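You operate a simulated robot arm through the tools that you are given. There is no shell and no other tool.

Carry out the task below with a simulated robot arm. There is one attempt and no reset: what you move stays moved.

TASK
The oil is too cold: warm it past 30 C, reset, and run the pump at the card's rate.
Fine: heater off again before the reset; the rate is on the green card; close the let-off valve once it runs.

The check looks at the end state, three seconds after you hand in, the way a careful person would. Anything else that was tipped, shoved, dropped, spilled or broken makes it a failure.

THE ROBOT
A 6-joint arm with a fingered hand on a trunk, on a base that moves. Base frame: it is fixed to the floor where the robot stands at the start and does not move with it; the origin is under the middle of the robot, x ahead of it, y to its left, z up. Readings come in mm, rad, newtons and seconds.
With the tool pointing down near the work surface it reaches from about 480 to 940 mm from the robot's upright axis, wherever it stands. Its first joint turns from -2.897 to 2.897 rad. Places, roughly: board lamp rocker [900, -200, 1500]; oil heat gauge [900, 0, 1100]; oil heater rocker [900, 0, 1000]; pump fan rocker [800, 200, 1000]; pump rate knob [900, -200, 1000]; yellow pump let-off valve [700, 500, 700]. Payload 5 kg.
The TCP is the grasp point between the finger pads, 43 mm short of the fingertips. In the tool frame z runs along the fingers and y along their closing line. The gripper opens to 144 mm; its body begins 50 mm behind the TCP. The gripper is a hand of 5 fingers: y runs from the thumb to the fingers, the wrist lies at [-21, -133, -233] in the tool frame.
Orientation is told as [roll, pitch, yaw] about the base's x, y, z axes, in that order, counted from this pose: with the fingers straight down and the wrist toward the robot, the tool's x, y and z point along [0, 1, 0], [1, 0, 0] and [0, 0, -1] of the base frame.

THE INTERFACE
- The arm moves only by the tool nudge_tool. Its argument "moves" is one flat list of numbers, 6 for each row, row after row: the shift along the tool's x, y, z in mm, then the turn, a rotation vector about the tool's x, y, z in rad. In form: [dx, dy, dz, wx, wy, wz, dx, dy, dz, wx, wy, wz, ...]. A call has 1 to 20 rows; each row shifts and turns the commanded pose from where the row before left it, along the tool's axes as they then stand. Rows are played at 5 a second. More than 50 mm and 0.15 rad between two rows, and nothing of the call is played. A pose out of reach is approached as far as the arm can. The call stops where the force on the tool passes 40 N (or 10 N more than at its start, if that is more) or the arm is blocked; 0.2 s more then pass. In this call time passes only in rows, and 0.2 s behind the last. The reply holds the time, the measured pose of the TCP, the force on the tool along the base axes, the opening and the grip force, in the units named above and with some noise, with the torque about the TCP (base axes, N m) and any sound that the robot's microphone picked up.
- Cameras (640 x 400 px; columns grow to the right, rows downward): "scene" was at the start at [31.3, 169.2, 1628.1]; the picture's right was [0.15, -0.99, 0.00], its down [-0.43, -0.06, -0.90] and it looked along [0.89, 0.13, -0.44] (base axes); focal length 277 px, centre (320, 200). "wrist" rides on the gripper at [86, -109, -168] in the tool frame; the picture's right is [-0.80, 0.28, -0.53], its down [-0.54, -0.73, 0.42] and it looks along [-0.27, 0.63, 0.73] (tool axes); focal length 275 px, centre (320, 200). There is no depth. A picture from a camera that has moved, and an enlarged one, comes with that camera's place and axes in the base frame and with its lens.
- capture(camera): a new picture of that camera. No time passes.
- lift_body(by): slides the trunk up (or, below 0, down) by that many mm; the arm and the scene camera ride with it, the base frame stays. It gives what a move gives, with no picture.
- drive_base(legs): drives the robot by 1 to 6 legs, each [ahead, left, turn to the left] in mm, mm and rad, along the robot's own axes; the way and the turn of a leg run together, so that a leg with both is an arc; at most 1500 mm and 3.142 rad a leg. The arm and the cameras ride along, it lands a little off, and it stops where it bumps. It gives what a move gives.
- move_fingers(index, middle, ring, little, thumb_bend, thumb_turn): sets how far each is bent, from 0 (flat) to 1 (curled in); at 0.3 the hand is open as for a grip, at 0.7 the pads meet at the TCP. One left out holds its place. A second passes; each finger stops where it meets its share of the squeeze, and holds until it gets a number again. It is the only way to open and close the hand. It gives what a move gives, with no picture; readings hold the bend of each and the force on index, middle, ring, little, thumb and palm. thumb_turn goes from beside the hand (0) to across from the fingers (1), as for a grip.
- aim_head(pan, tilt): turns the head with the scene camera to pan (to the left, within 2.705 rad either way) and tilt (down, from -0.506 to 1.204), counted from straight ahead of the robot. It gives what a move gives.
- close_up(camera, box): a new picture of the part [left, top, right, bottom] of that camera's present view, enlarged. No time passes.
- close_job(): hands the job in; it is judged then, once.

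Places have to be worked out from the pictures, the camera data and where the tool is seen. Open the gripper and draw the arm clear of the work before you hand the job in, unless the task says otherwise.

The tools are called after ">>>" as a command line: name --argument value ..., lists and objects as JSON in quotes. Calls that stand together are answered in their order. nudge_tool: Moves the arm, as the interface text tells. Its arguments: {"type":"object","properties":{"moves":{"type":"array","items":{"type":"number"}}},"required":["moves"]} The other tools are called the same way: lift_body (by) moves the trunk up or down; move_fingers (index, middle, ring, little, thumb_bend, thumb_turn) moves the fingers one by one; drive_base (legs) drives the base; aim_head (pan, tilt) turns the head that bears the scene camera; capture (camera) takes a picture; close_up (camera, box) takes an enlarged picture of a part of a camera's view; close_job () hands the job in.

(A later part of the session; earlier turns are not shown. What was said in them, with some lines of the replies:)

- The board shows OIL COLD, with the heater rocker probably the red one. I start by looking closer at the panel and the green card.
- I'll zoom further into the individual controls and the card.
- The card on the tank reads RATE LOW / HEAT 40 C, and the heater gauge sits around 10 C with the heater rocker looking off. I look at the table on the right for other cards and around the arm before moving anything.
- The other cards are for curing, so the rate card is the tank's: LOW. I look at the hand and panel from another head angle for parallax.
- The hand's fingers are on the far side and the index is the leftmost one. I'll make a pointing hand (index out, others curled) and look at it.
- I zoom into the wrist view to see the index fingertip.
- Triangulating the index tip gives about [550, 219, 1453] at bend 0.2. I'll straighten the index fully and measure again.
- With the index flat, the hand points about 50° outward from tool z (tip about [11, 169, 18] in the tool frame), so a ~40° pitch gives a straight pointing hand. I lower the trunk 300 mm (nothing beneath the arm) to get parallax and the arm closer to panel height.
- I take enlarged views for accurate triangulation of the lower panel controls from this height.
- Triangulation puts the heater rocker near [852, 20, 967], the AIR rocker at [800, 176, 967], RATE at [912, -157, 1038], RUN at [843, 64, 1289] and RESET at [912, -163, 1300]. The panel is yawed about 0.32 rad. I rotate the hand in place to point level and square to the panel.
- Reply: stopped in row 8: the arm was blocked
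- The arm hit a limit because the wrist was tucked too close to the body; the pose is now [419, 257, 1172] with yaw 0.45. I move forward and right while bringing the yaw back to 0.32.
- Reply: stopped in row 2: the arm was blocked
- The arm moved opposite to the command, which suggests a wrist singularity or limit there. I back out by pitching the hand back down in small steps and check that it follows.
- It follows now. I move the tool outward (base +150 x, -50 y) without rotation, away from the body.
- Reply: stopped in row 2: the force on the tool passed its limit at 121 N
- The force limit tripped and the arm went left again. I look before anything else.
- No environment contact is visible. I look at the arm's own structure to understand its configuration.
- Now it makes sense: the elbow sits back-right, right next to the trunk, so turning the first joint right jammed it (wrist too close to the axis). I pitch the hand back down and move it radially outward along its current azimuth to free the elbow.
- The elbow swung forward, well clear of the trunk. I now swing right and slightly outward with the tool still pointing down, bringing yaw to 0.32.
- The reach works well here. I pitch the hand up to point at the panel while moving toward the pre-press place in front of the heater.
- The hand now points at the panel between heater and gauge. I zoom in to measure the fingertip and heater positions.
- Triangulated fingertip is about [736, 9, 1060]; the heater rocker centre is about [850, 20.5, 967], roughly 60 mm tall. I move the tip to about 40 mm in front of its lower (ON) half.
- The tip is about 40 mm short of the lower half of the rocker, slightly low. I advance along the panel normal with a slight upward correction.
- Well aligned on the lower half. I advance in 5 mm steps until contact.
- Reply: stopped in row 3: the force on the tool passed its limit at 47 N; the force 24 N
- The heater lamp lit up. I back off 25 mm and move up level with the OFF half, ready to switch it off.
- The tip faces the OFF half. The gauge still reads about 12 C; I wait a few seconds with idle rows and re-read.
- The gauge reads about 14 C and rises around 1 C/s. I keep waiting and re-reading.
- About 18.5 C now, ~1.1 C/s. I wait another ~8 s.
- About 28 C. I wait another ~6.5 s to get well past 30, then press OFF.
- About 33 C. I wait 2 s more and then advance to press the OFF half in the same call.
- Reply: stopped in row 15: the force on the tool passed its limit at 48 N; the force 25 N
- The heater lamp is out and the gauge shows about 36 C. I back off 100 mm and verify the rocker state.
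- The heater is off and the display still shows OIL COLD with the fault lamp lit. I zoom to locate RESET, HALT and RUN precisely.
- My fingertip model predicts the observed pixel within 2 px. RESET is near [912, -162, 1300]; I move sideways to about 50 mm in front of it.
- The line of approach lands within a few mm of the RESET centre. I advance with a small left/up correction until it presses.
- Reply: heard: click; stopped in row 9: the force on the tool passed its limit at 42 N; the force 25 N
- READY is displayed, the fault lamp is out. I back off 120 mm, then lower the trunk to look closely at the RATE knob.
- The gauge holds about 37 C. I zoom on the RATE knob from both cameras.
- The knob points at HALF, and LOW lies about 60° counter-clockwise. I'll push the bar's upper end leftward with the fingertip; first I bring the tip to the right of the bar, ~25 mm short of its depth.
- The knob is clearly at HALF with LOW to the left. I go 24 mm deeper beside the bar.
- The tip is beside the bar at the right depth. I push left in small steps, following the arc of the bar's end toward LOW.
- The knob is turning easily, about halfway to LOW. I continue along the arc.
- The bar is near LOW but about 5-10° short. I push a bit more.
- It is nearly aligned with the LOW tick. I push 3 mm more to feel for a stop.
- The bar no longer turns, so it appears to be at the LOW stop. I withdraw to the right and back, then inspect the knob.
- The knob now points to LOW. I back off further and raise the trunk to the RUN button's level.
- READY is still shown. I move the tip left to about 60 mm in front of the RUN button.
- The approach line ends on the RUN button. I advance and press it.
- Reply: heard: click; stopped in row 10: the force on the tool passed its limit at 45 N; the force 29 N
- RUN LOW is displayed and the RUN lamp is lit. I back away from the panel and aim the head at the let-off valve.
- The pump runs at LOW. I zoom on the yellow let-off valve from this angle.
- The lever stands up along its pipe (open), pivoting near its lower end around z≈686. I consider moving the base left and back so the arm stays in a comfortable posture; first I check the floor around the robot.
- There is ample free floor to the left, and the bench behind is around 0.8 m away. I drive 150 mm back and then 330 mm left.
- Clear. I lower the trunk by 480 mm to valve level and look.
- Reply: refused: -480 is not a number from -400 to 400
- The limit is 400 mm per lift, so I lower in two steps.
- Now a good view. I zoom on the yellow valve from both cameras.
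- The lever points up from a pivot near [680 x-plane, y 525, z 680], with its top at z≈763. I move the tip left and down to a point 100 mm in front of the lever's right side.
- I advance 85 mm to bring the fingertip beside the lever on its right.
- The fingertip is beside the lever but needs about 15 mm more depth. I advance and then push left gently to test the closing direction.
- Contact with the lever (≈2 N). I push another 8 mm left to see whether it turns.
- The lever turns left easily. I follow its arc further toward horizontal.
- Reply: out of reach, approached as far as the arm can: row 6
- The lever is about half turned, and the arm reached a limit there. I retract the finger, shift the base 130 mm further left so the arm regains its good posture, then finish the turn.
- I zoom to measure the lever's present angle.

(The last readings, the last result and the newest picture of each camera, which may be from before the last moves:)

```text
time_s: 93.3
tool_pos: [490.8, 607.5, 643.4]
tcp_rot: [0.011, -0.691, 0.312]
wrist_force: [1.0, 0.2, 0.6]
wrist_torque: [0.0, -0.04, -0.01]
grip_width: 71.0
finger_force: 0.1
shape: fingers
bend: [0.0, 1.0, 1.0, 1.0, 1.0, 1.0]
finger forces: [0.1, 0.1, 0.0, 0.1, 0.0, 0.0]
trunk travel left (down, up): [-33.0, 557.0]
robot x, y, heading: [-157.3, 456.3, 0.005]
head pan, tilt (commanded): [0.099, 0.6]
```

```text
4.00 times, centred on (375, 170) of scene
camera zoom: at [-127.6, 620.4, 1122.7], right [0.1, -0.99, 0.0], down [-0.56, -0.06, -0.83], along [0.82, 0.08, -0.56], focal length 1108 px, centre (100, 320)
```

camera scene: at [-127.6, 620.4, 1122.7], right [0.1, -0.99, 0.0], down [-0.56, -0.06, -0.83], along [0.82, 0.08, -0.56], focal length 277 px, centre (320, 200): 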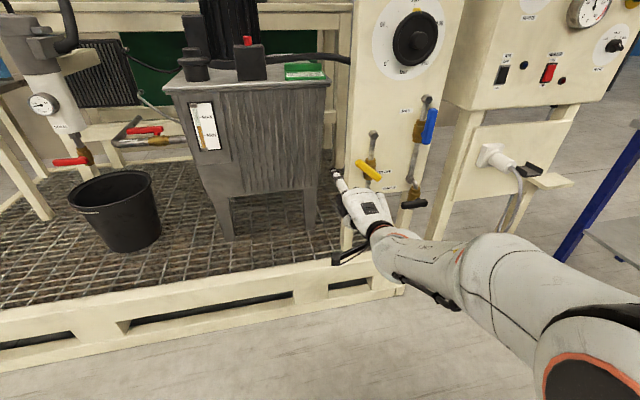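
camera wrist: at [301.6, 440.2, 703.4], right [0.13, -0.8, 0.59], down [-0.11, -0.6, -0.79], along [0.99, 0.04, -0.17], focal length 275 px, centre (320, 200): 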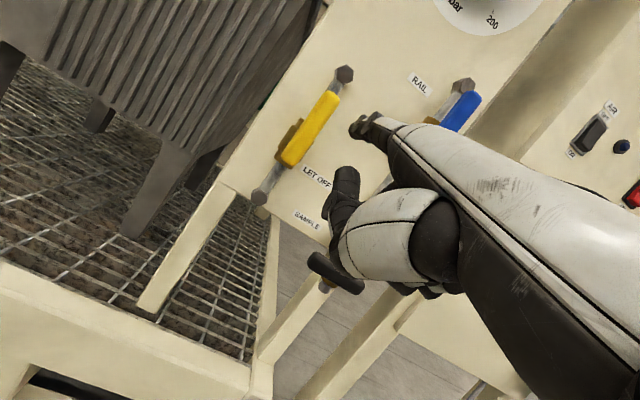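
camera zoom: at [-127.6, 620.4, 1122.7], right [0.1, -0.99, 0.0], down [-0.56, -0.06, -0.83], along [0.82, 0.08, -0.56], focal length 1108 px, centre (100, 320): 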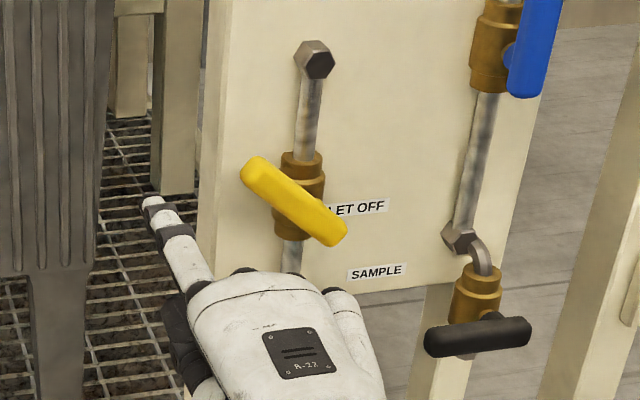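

My lever model (pivot [680, 527, 680], θ≈49°) matches the picture. I move the tip to in front of the lever's upper side.

>>> nudge_tool --moves '[-32.8, -6.65, -7.0, 0, 0, 0, -32.8, -6.65, -7.0, 0, 0, 0, -32.8, -6.65, -7.0, 0, 0, 0, -32.8, -6.65, -7.0, 0, 0, 0]'

>>> close_up --camera "scene" --box '[325, 120, 425, 220]'

>>> close_up --camera "wrist" --box '[240, 30, 440, 210]'

```text
time_s: 94.3
tool_pos: [496.9, 472.7, 648.2]
tcp_rot: [0.01, -0.689, 0.316]
wrist_force: [0.7, 0.2, 0.5]
wrist_torque: [0.02, 0.01, -0.02]
grip_width: 70.7
finger_force: 0.0
shape: fingers
bend: [0.0, 1.0, 1.0, 1.0, 1.0, 1.0]
finger forces: [0.0, 0.0, 0.1, 0.0, 0.0, 0.0]
trunk travel left (down, up): [-33.0, 557.0]
robot x, y, heading: [-154.3, 454.2, 0.003]
head pan, tilt (commanded): [0.099, 0.6]
```

```text
4.00 times, centred on (375, 170) of scene
camera zoom: at [-127.7, 620.6, 1122.7], right [0.1, -0.99, 0.0], down [-0.56, -0.06, -0.83], along [0.82, 0.08, -0.56], focal length 1108 px, centre (100, 320)
```

zoom: 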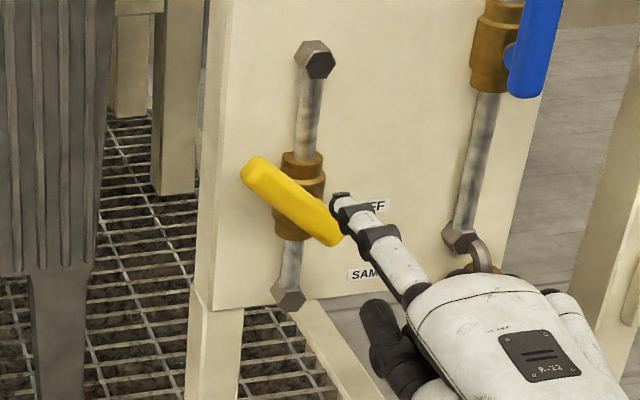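

```text
2.22 times, centred on (340, 120) of wrist
camera zoom: at [289.2, 493.2, 708.9], right [0.14, -0.8, 0.59], down [-0.11, -0.6, -0.79], along [0.98, 0.05, -0.17], focal length 612 px, centre (276, 378)
```

zoom: 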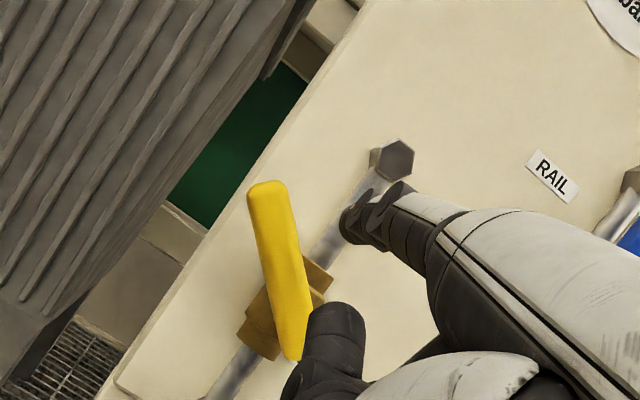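

I advance ~95 mm so the fingertip sits above the lever's upper side.

>>> nudge_tool --moves '[0, 24.5, 20.1, 0, 0, 0, 0, 24.5, 20.1, 0, 0, 0, 0, 24.5, 20.1, 0, 0, 0]'

>>> close_up --camera "scene" --box '[325, 120, 425, 220]'

>>> close_up --camera "wrist" --box '[240, 30, 440, 210]'

```text
time_s: 95.1
tool_pos: [586.5, 501.0, 648.3]
tcp_rot: [0.011, -0.69, 0.312]
wrist_force: [0.7, -0.3, 0.8]
wrist_torque: [-0.04, 0.01, -0.01]
grip_width: 71.0
finger_force: 0.1
shape: fingers
bend: [0.0, 1.0, 1.0, 1.0, 1.0, 1.0]
finger forces: [0.1, 0.0, 0.1, 0.0, 0.0, 0.0]
trunk travel left (down, up): [-33.0, 557.0]
robot x, y, heading: [-155.2, 452.8, 0.001]
head pan, tilt (commanded): [0.099, 0.6]
```

```text
4.00 times, centred on (375, 170) of scene
camera zoom: at [-127.8, 620.3, 1122.7], right [0.1, -0.99, 0.0], down [-0.56, -0.06, -0.83], along [0.82, 0.08, -0.56], focal length 1108 px, centre (100, 320)
```

zoom: 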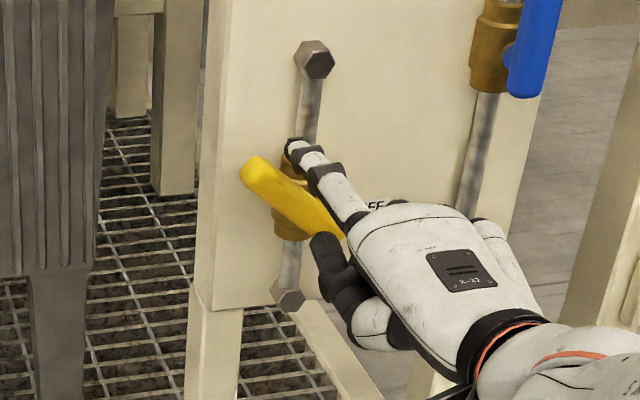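

```text
2.22 times, centred on (340, 120) of wrist
camera zoom: at [379.0, 522.0, 709.0], right [0.14, -0.8, 0.59], down [-0.11, -0.6, -0.79], along [0.98, 0.05, -0.17], focal length 612 px, centre (276, 378)
```

zoom: 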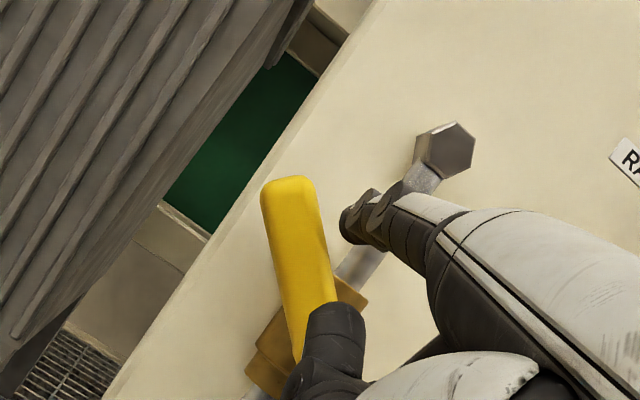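

The finger is just above the lever. I push it down-left along the arc.

>>> nudge_tool --moves '[5, -3.5, 4.2, 0, 0, 0, 5, -3.5, 4.2, 0, 0, 0, 5, -2.2, 2.7, 0, 0, 0, 5, -2.2, 2.7, 0, 0, 0, 5.3, -3.8, 4.6, 0, 0, 0, 5.3, -3.8, 4.6, 0, 0, 0]'

>>> close_up --camera "scene" --box '[325, 120, 425, 220]'

>>> close_up --camera "wrist" --box '[240, 30, 440, 210]'

```text
time_s: 96.5
tool_pos: [577.0, 531.3, 617.8]
tcp_rot: [0.01, -0.692, 0.313]
wrist_force: [1.1, -1.4, 2.0]
wrist_torque: [0.21, 0.0, -0.14]
grip_width: 71.9
finger_force: 0.9
shape: fingers
bend: [0.0, 1.0, 1.0, 1.0, 1.0, 1.0]
finger forces: [1.2, 0.1, 0.0, 0.1, 0.0, 0.0]
trunk travel left (down, up): [-33.0, 557.0]
robot x, y, heading: [-155.2, 451.9, 0.005]
head pan, tilt (commanded): [0.099, 0.6]
```

```text
4.00 times, centred on (375, 170) of scene
camera zoom: at [-127.7, 620.2, 1122.7], right [0.1, -0.99, 0.0], down [-0.56, -0.06, -0.83], along [0.82, 0.08, -0.56], focal length 1108 px, centre (100, 320)
```

zoom: 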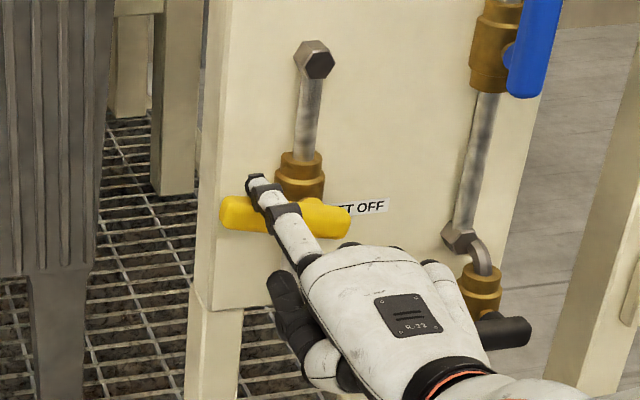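

```text
2.22 times, centred on (340, 120) of wrist
camera zoom: at [368.9, 552.1, 678.9], right [0.14, -0.8, 0.59], down [-0.11, -0.6, -0.79], along [0.98, 0.05, -0.17], focal length 612 px, centre (276, 378)
```

zoom: 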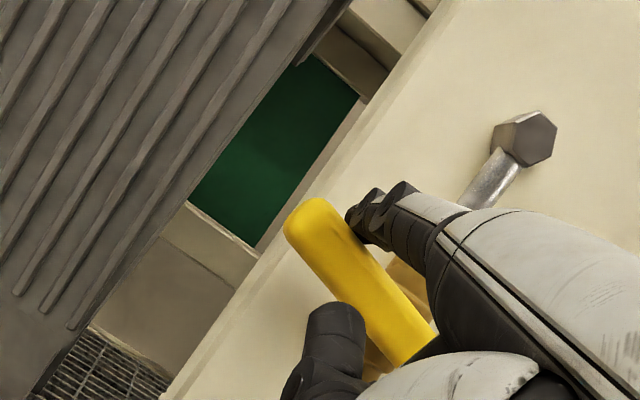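

Lever is nearly horizontal. I finish the last ~12° and feel for the stop.

>>> nudge_tool --moves '[3, -4.2, 5.0, 0, 0, 0, 2.5, -4.2, 5.0, 0, 0, 0, 0.5, -2.6, 3.1, 0, 0, 0]'

>>> close_up --camera "scene" --box '[325, 120, 425, 220]'

>>> close_up --camera "wrist" --box '[240, 30, 440, 210]'

```text
time_s: 97.3
tool_pos: [574.8, 537.5, 600.6]
tcp_rot: [0.011, -0.693, 0.312]
wrist_force: [0.9, -2.5, 3.6]
wrist_torque: [0.37, -0.25, -0.22]
grip_width: 73.2
finger_force: 1.5
shape: fingers
bend: [0.0, 1.0, 1.0, 1.0, 1.0, 1.0]
finger forces: [3.7, 0.0, 0.1, 0.0, 0.1, 0.0]
trunk travel left (down, up): [-33.0, 557.0]
robot x, y, heading: [-158.0, 455.2, 0.004]
head pan, tilt (commanded): [0.099, 0.6]
```

```text
4.00 times, centred on (375, 170) of scene
camera zoom: at [-127.8, 620.2, 1122.8], right [0.1, -0.99, 0.0], down [-0.56, -0.06, -0.83], along [0.82, 0.08, -0.56], focal length 1108 px, centre (100, 320)
```

zoom: 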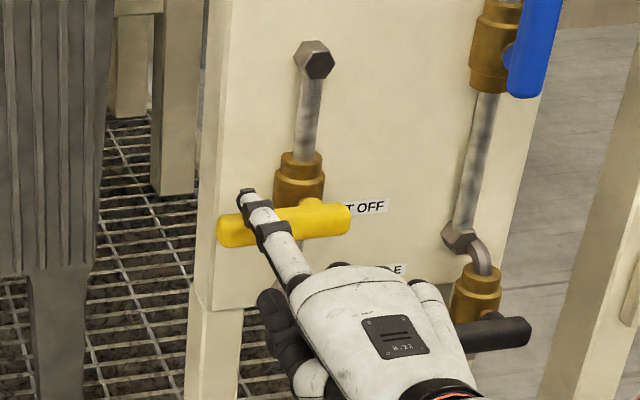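

```text
2.22 times, centred on (340, 120) of wrist
camera zoom: at [367.2, 558.3, 662.8], right [0.14, -0.8, 0.59], down [-0.11, -0.6, -0.79], along [0.99, 0.05, -0.17], focal length 612 px, centre (276, 378)
```

zoom: 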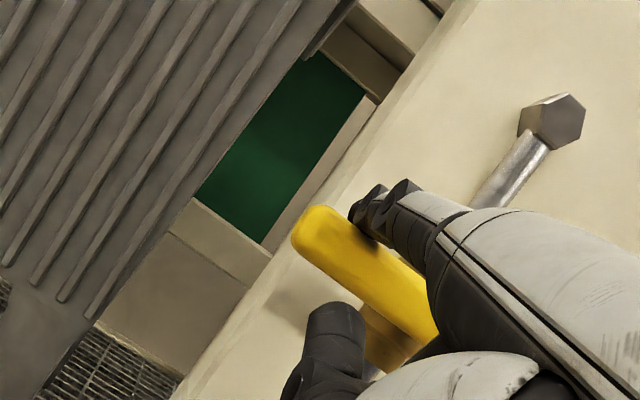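

The lever is now parallel to the closed SAMPLE handle, with force starting to rise. I press 4 mm more to confirm the stop.

>>> nudge_tool --moves '[0, -1.3, 1.5, 0, 0, 0, 0, -1.3, 1.5, 0, 0, 0]'

>>> close_up --camera "scene" --box '[325, 120, 425, 220]'

```text
time_s: 97.9
tool_pos: [574.9, 537.2, 597.7]
tcp_rot: [0.011, -0.693, 0.312]
wrist_force: [0.0, -2.1, 6.8]
wrist_torque: [0.47, -0.54, -0.21]
grip_width: 75.1
finger_force: 3.1
shape: fingers
bend: [0.0, 1.0, 1.0, 1.0, 1.0, 1.0]
finger forces: [6.6, 0.1, 0.0, 0.0, 0.0, 0.0]
trunk travel left (down, up): [-33.0, 557.0]
robot x, y, heading: [-155.3, 454.1, -0.001]
head pan, tilt (commanded): [0.099, 0.6]
```

```text
4.00 times, centred on (375, 170) of scene
camera zoom: at [-128.0, 620.2, 1122.8], right [0.1, -0.99, 0.0], down [-0.56, -0.06, -0.83], along [0.82, 0.08, -0.56], focal length 1108 px, centre (100, 320)
```

zoom: 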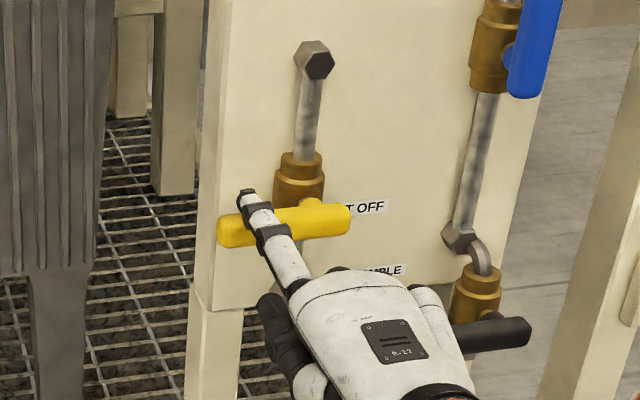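

Force rose to ~7 N without further motion: the valve is against its closed stop. I lift the finger off and retract.

>>> nudge_tool --moves '[0, 7.7, -9.2, 0, 0, 0, 0, -30.8, -25.5, 0, 0, 0, 0, -30.8, -25.5, 0, 0, 0, 0, -30.8, -25.5, 0, 0, 0]'

>>> close_up --camera "scene" --box '[325, 120, 425, 220]'

>>> capture --camera "scene"

```text
time_s: 98.9
tool_pos: [460.7, 499.0, 608.8]
tcp_rot: [0.01, -0.689, 0.314]
wrist_force: [0.1, -0.3, -0.7]
wrist_torque: [0.01, 0.01, 0.02]
grip_width: 71.0
finger_force: 0.1
shape: fingers
bend: [0.0, 1.0, 1.0, 1.0, 1.0, 1.0]
finger forces: [0.0, 0.1, 0.0, 0.0, 0.0, 0.0]
trunk travel left (down, up): [-33.0, 557.0]
robot x, y, heading: [-156.6, 456.9, 0.001]
head pan, tilt (commanded): [0.099, 0.6]
```

```text
4.00 times, centred on (375, 170) of scene
camera zoom: at [-127.4, 620.4, 1122.7], right [0.1, -0.99, 0.0], down [-0.56, -0.06, -0.82], along [0.82, 0.08, -0.57], focal length 1108 px, centre (100, 320)
```

zoom: 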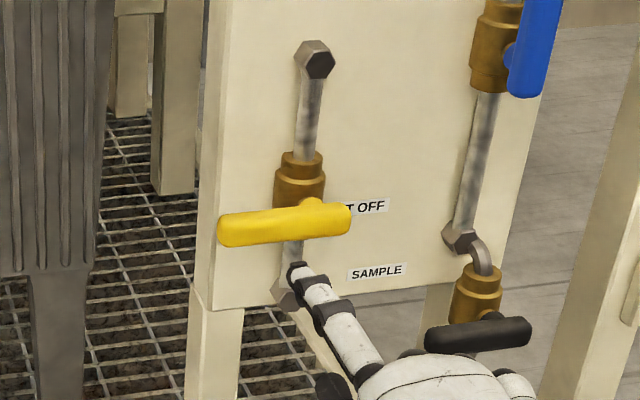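

```text
taken
camera scene: at [-127.4, 620.4, 1122.7], right [0.1, -0.99, 0.0], down [-0.56, -0.06, -0.82], along [0.82, 0.08, -0.57], focal length 277 px, centre (320, 200)
```

scene: 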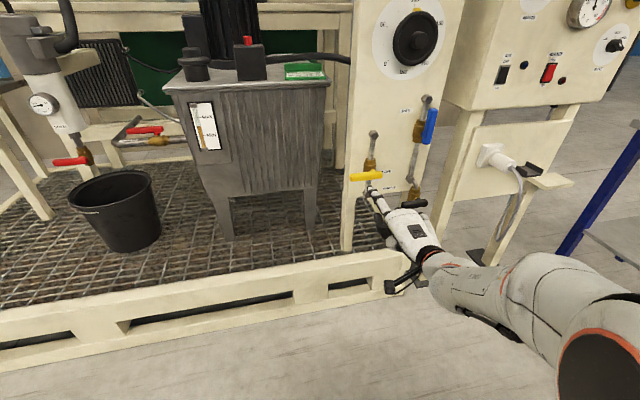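

The yellow lever is horizontal (closed). I back the base off 100 mm, raise the trunk, and check the board's display and gauges.

>>> drive_base --legs '[[-100, 0, 0]]'

>>> lift_body --by 350

>>> aim_head --pan -0.25 --tilt 0.35

>>> capture --camera "scene"

```text
time_s: 100.1
tool_pos: [362.8, 501.3, 609.0]
tcp_rot: [0.01, -0.692, 0.314]
wrist_force: [-0.2, 0.4, 0.1]
wrist_torque: [-0.01, 0.02, -0.02]
grip_width: 71.1
finger_force: 0.0
shape: fingers
bend: [0.0, 1.0, 1.0, 1.0, 1.0, 1.0]
finger forces: [0.1, 0.0, 0.0, 0.0, 0.0, 0.0]
trunk travel left (down, up): [-33.0, 557.0]
robot x, y, heading: [-252.5, 456.1, 0.006]
head pan, tilt (commanded): [0.099, 0.6]
```

```text
time_s: 103.5
tool_pos: [362.6, 501.3, 958.7]
tcp_rot: [0.009, -0.69, 0.313]
wrist_force: [-0.4, 0.4, -0.4]
wrist_torque: [0.03, 0.01, 0.03]
grip_width: 71.0
finger_force: 0.0
shape: fingers
bend: [0.0, 1.0, 1.0, 1.0, 1.0, 1.0]
finger forces: [0.0, 0.0, 0.0, 0.0, 0.0, 0.0]
trunk travel left (down, up): [-383.0, 207.0]
robot x, y, heading: [-253.9, 454.8, 0.004]
head pan, tilt (commanded): [0.099, 0.6]
```

```text
time_s: 104.3
tool_pos: [362.1, 500.0, 959.4]
tcp_rot: [0.012, -0.691, 0.314]
wrist_force: [-0.1, 0.7, 0.0]
wrist_torque: [0.01, -0.01, 0.02]
grip_width: 70.9
finger_force: 0.0
shape: fingers
bend: [0.0, 1.0, 1.0, 1.0, 1.0, 1.0]
finger forces: [0.0, 0.1, 0.0, 0.0, 0.0, 0.0]
trunk travel left (down, up): [-383.0, 207.0]
robot x, y, heading: [-253.3, 454.7, 0.008]
head pan, tilt (commanded): [-0.25, 0.351]
```

```text
taken
camera scene: at [-224.0, 588.4, 1495.4], right [-0.24, -0.97, 0.0], down [-0.33, 0.08, -0.94], along [0.91, -0.23, -0.34], focal length 277 px, centre (320, 200)
```

scene: 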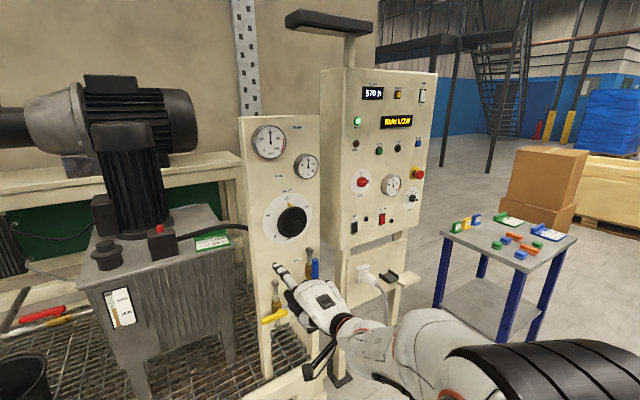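

I zoom on the control board and the pump gauges to verify the final state, and open the hand.

>>> close_up --camera "scene" --box '[320, 70, 440, 250]'

>>> close_up --camera "scene" --box '[235, 110, 325, 250]'

>>> close_up --camera "scene" --box '[370, 165, 430, 230]'

>>> move_fingers --index 0.3 --middle 0.3 --ring 0.3 --little 0.3 --thumb_bend 0.3

```text
2.22 times, centred on (380, 160) of scene
camera zoom: at [-224.0, 588.4, 1495.4], right [-0.24, -0.97, 0.0], down [-0.33, 0.08, -0.94], along [0.91, -0.23, -0.34], focal length 615 px, centre (187, 289)
```

zoom: 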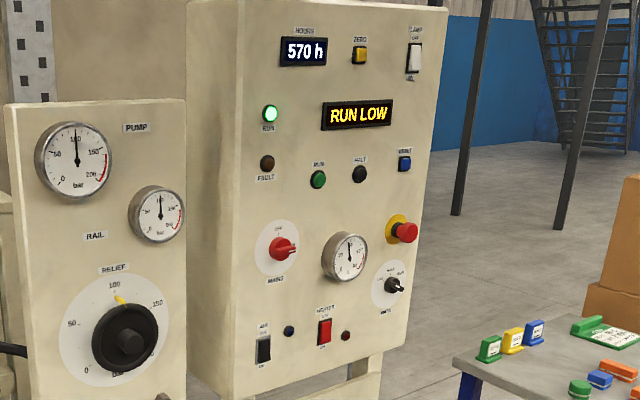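

```text
2.86 times, centred on (280, 180) of scene
camera zoom: at [-224.0, 588.4, 1495.4], right [-0.24, -0.97, 0.0], down [-0.33, 0.08, -0.94], along [0.91, -0.23, -0.34], focal length 791 px, centre (434, 257)
```

zoom: 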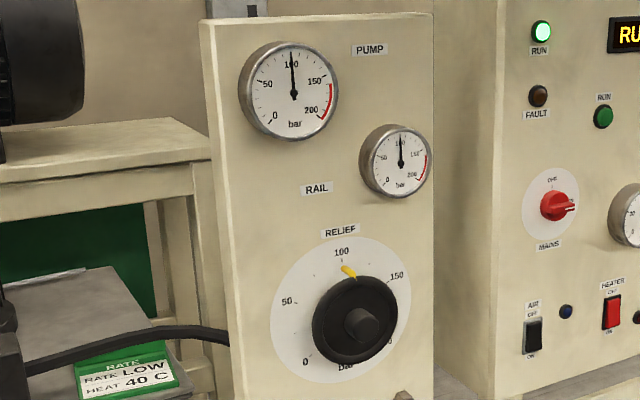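

```text
6.15 times, centred on (400, 198) of scene
camera zoom: at [-224.0, 588.4, 1495.4], right [-0.24, -0.97, 0.0], down [-0.33, 0.08, -0.94], along [0.91, -0.23, -0.34], focal length 1704 px, centre (-172, 215)
```

zoom: 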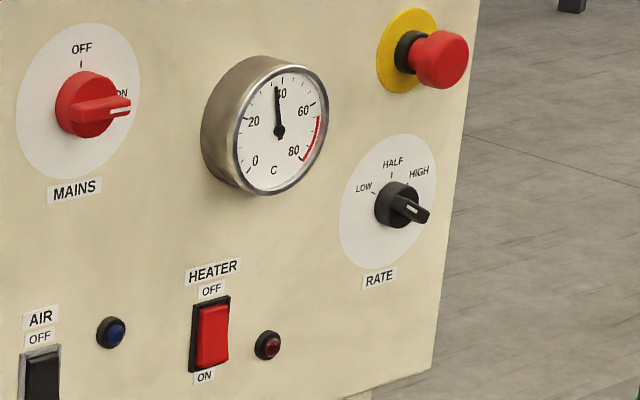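

```text
time_s: 105.3
tool_pos: [363.3, 501.0, 958.4]
tcp_rot: [0.011, -0.69, 0.315]
wrist_force: [-0.4, 0.0, -0.1]
wrist_torque: [-0.03, -0.03, -0.01]
grip_width: 149.8
finger_force: 0.0
shape: fingers
bend: [0.3, 0.3, 0.3, 0.3, 0.3, 0.96]
finger forces: [0.0, 0.1, 0.0, 0.1, 0.0, 0.0]
trunk travel left (down, up): [-383.0, 207.0]
robot x, y, heading: [-252.7, 452.7, 0.005]
head pan, tilt (commanded): [-0.25, 0.351]
```

The display reads RUN LOW with the RUN lamp lit. The oil is at about 37 C and the heater is off. The rate knob is at LOW, and both pressure gauges have risen to 100 bar with the let-off closed. The hand is open and clear of the work, so I hand in.

>>> close_job

```text
The job is handed in.
```

The pump is running at LOW, the rate on the green card, and the yellow let-off valve is closed. I've handed the job in but haven't seen the check's verdict.

- **Warming:** I switched the heater on, let the oil pass 30 C to about 36 C, and switched the heater off. The gauge last read about 37 C.
- **Reset:** With the heater off, I pressed RESET. The fault lamp went out and the display showed READY.
- **Rate and run:** I turned the rate knob from HALF to LOW and pressed RUN. The display reads RUN LOW and the RUN lamp is lit.
- **Let-off valve:** I turned the yellow lever from upright to horizontal until it hit its stop. Both pressure gauges then rose to 100 bar.

Early on the arm jammed, probably its elbow against the robot's own trunk. One move then stopped on a 121 N reading on the tool. The pictures afterwards showed nothing around it touched.

To reach the valve I drove the base back and to the left. The robot now stands about 250 mm behind and 450 mm left of where it started. The hand is open and clear of the work.
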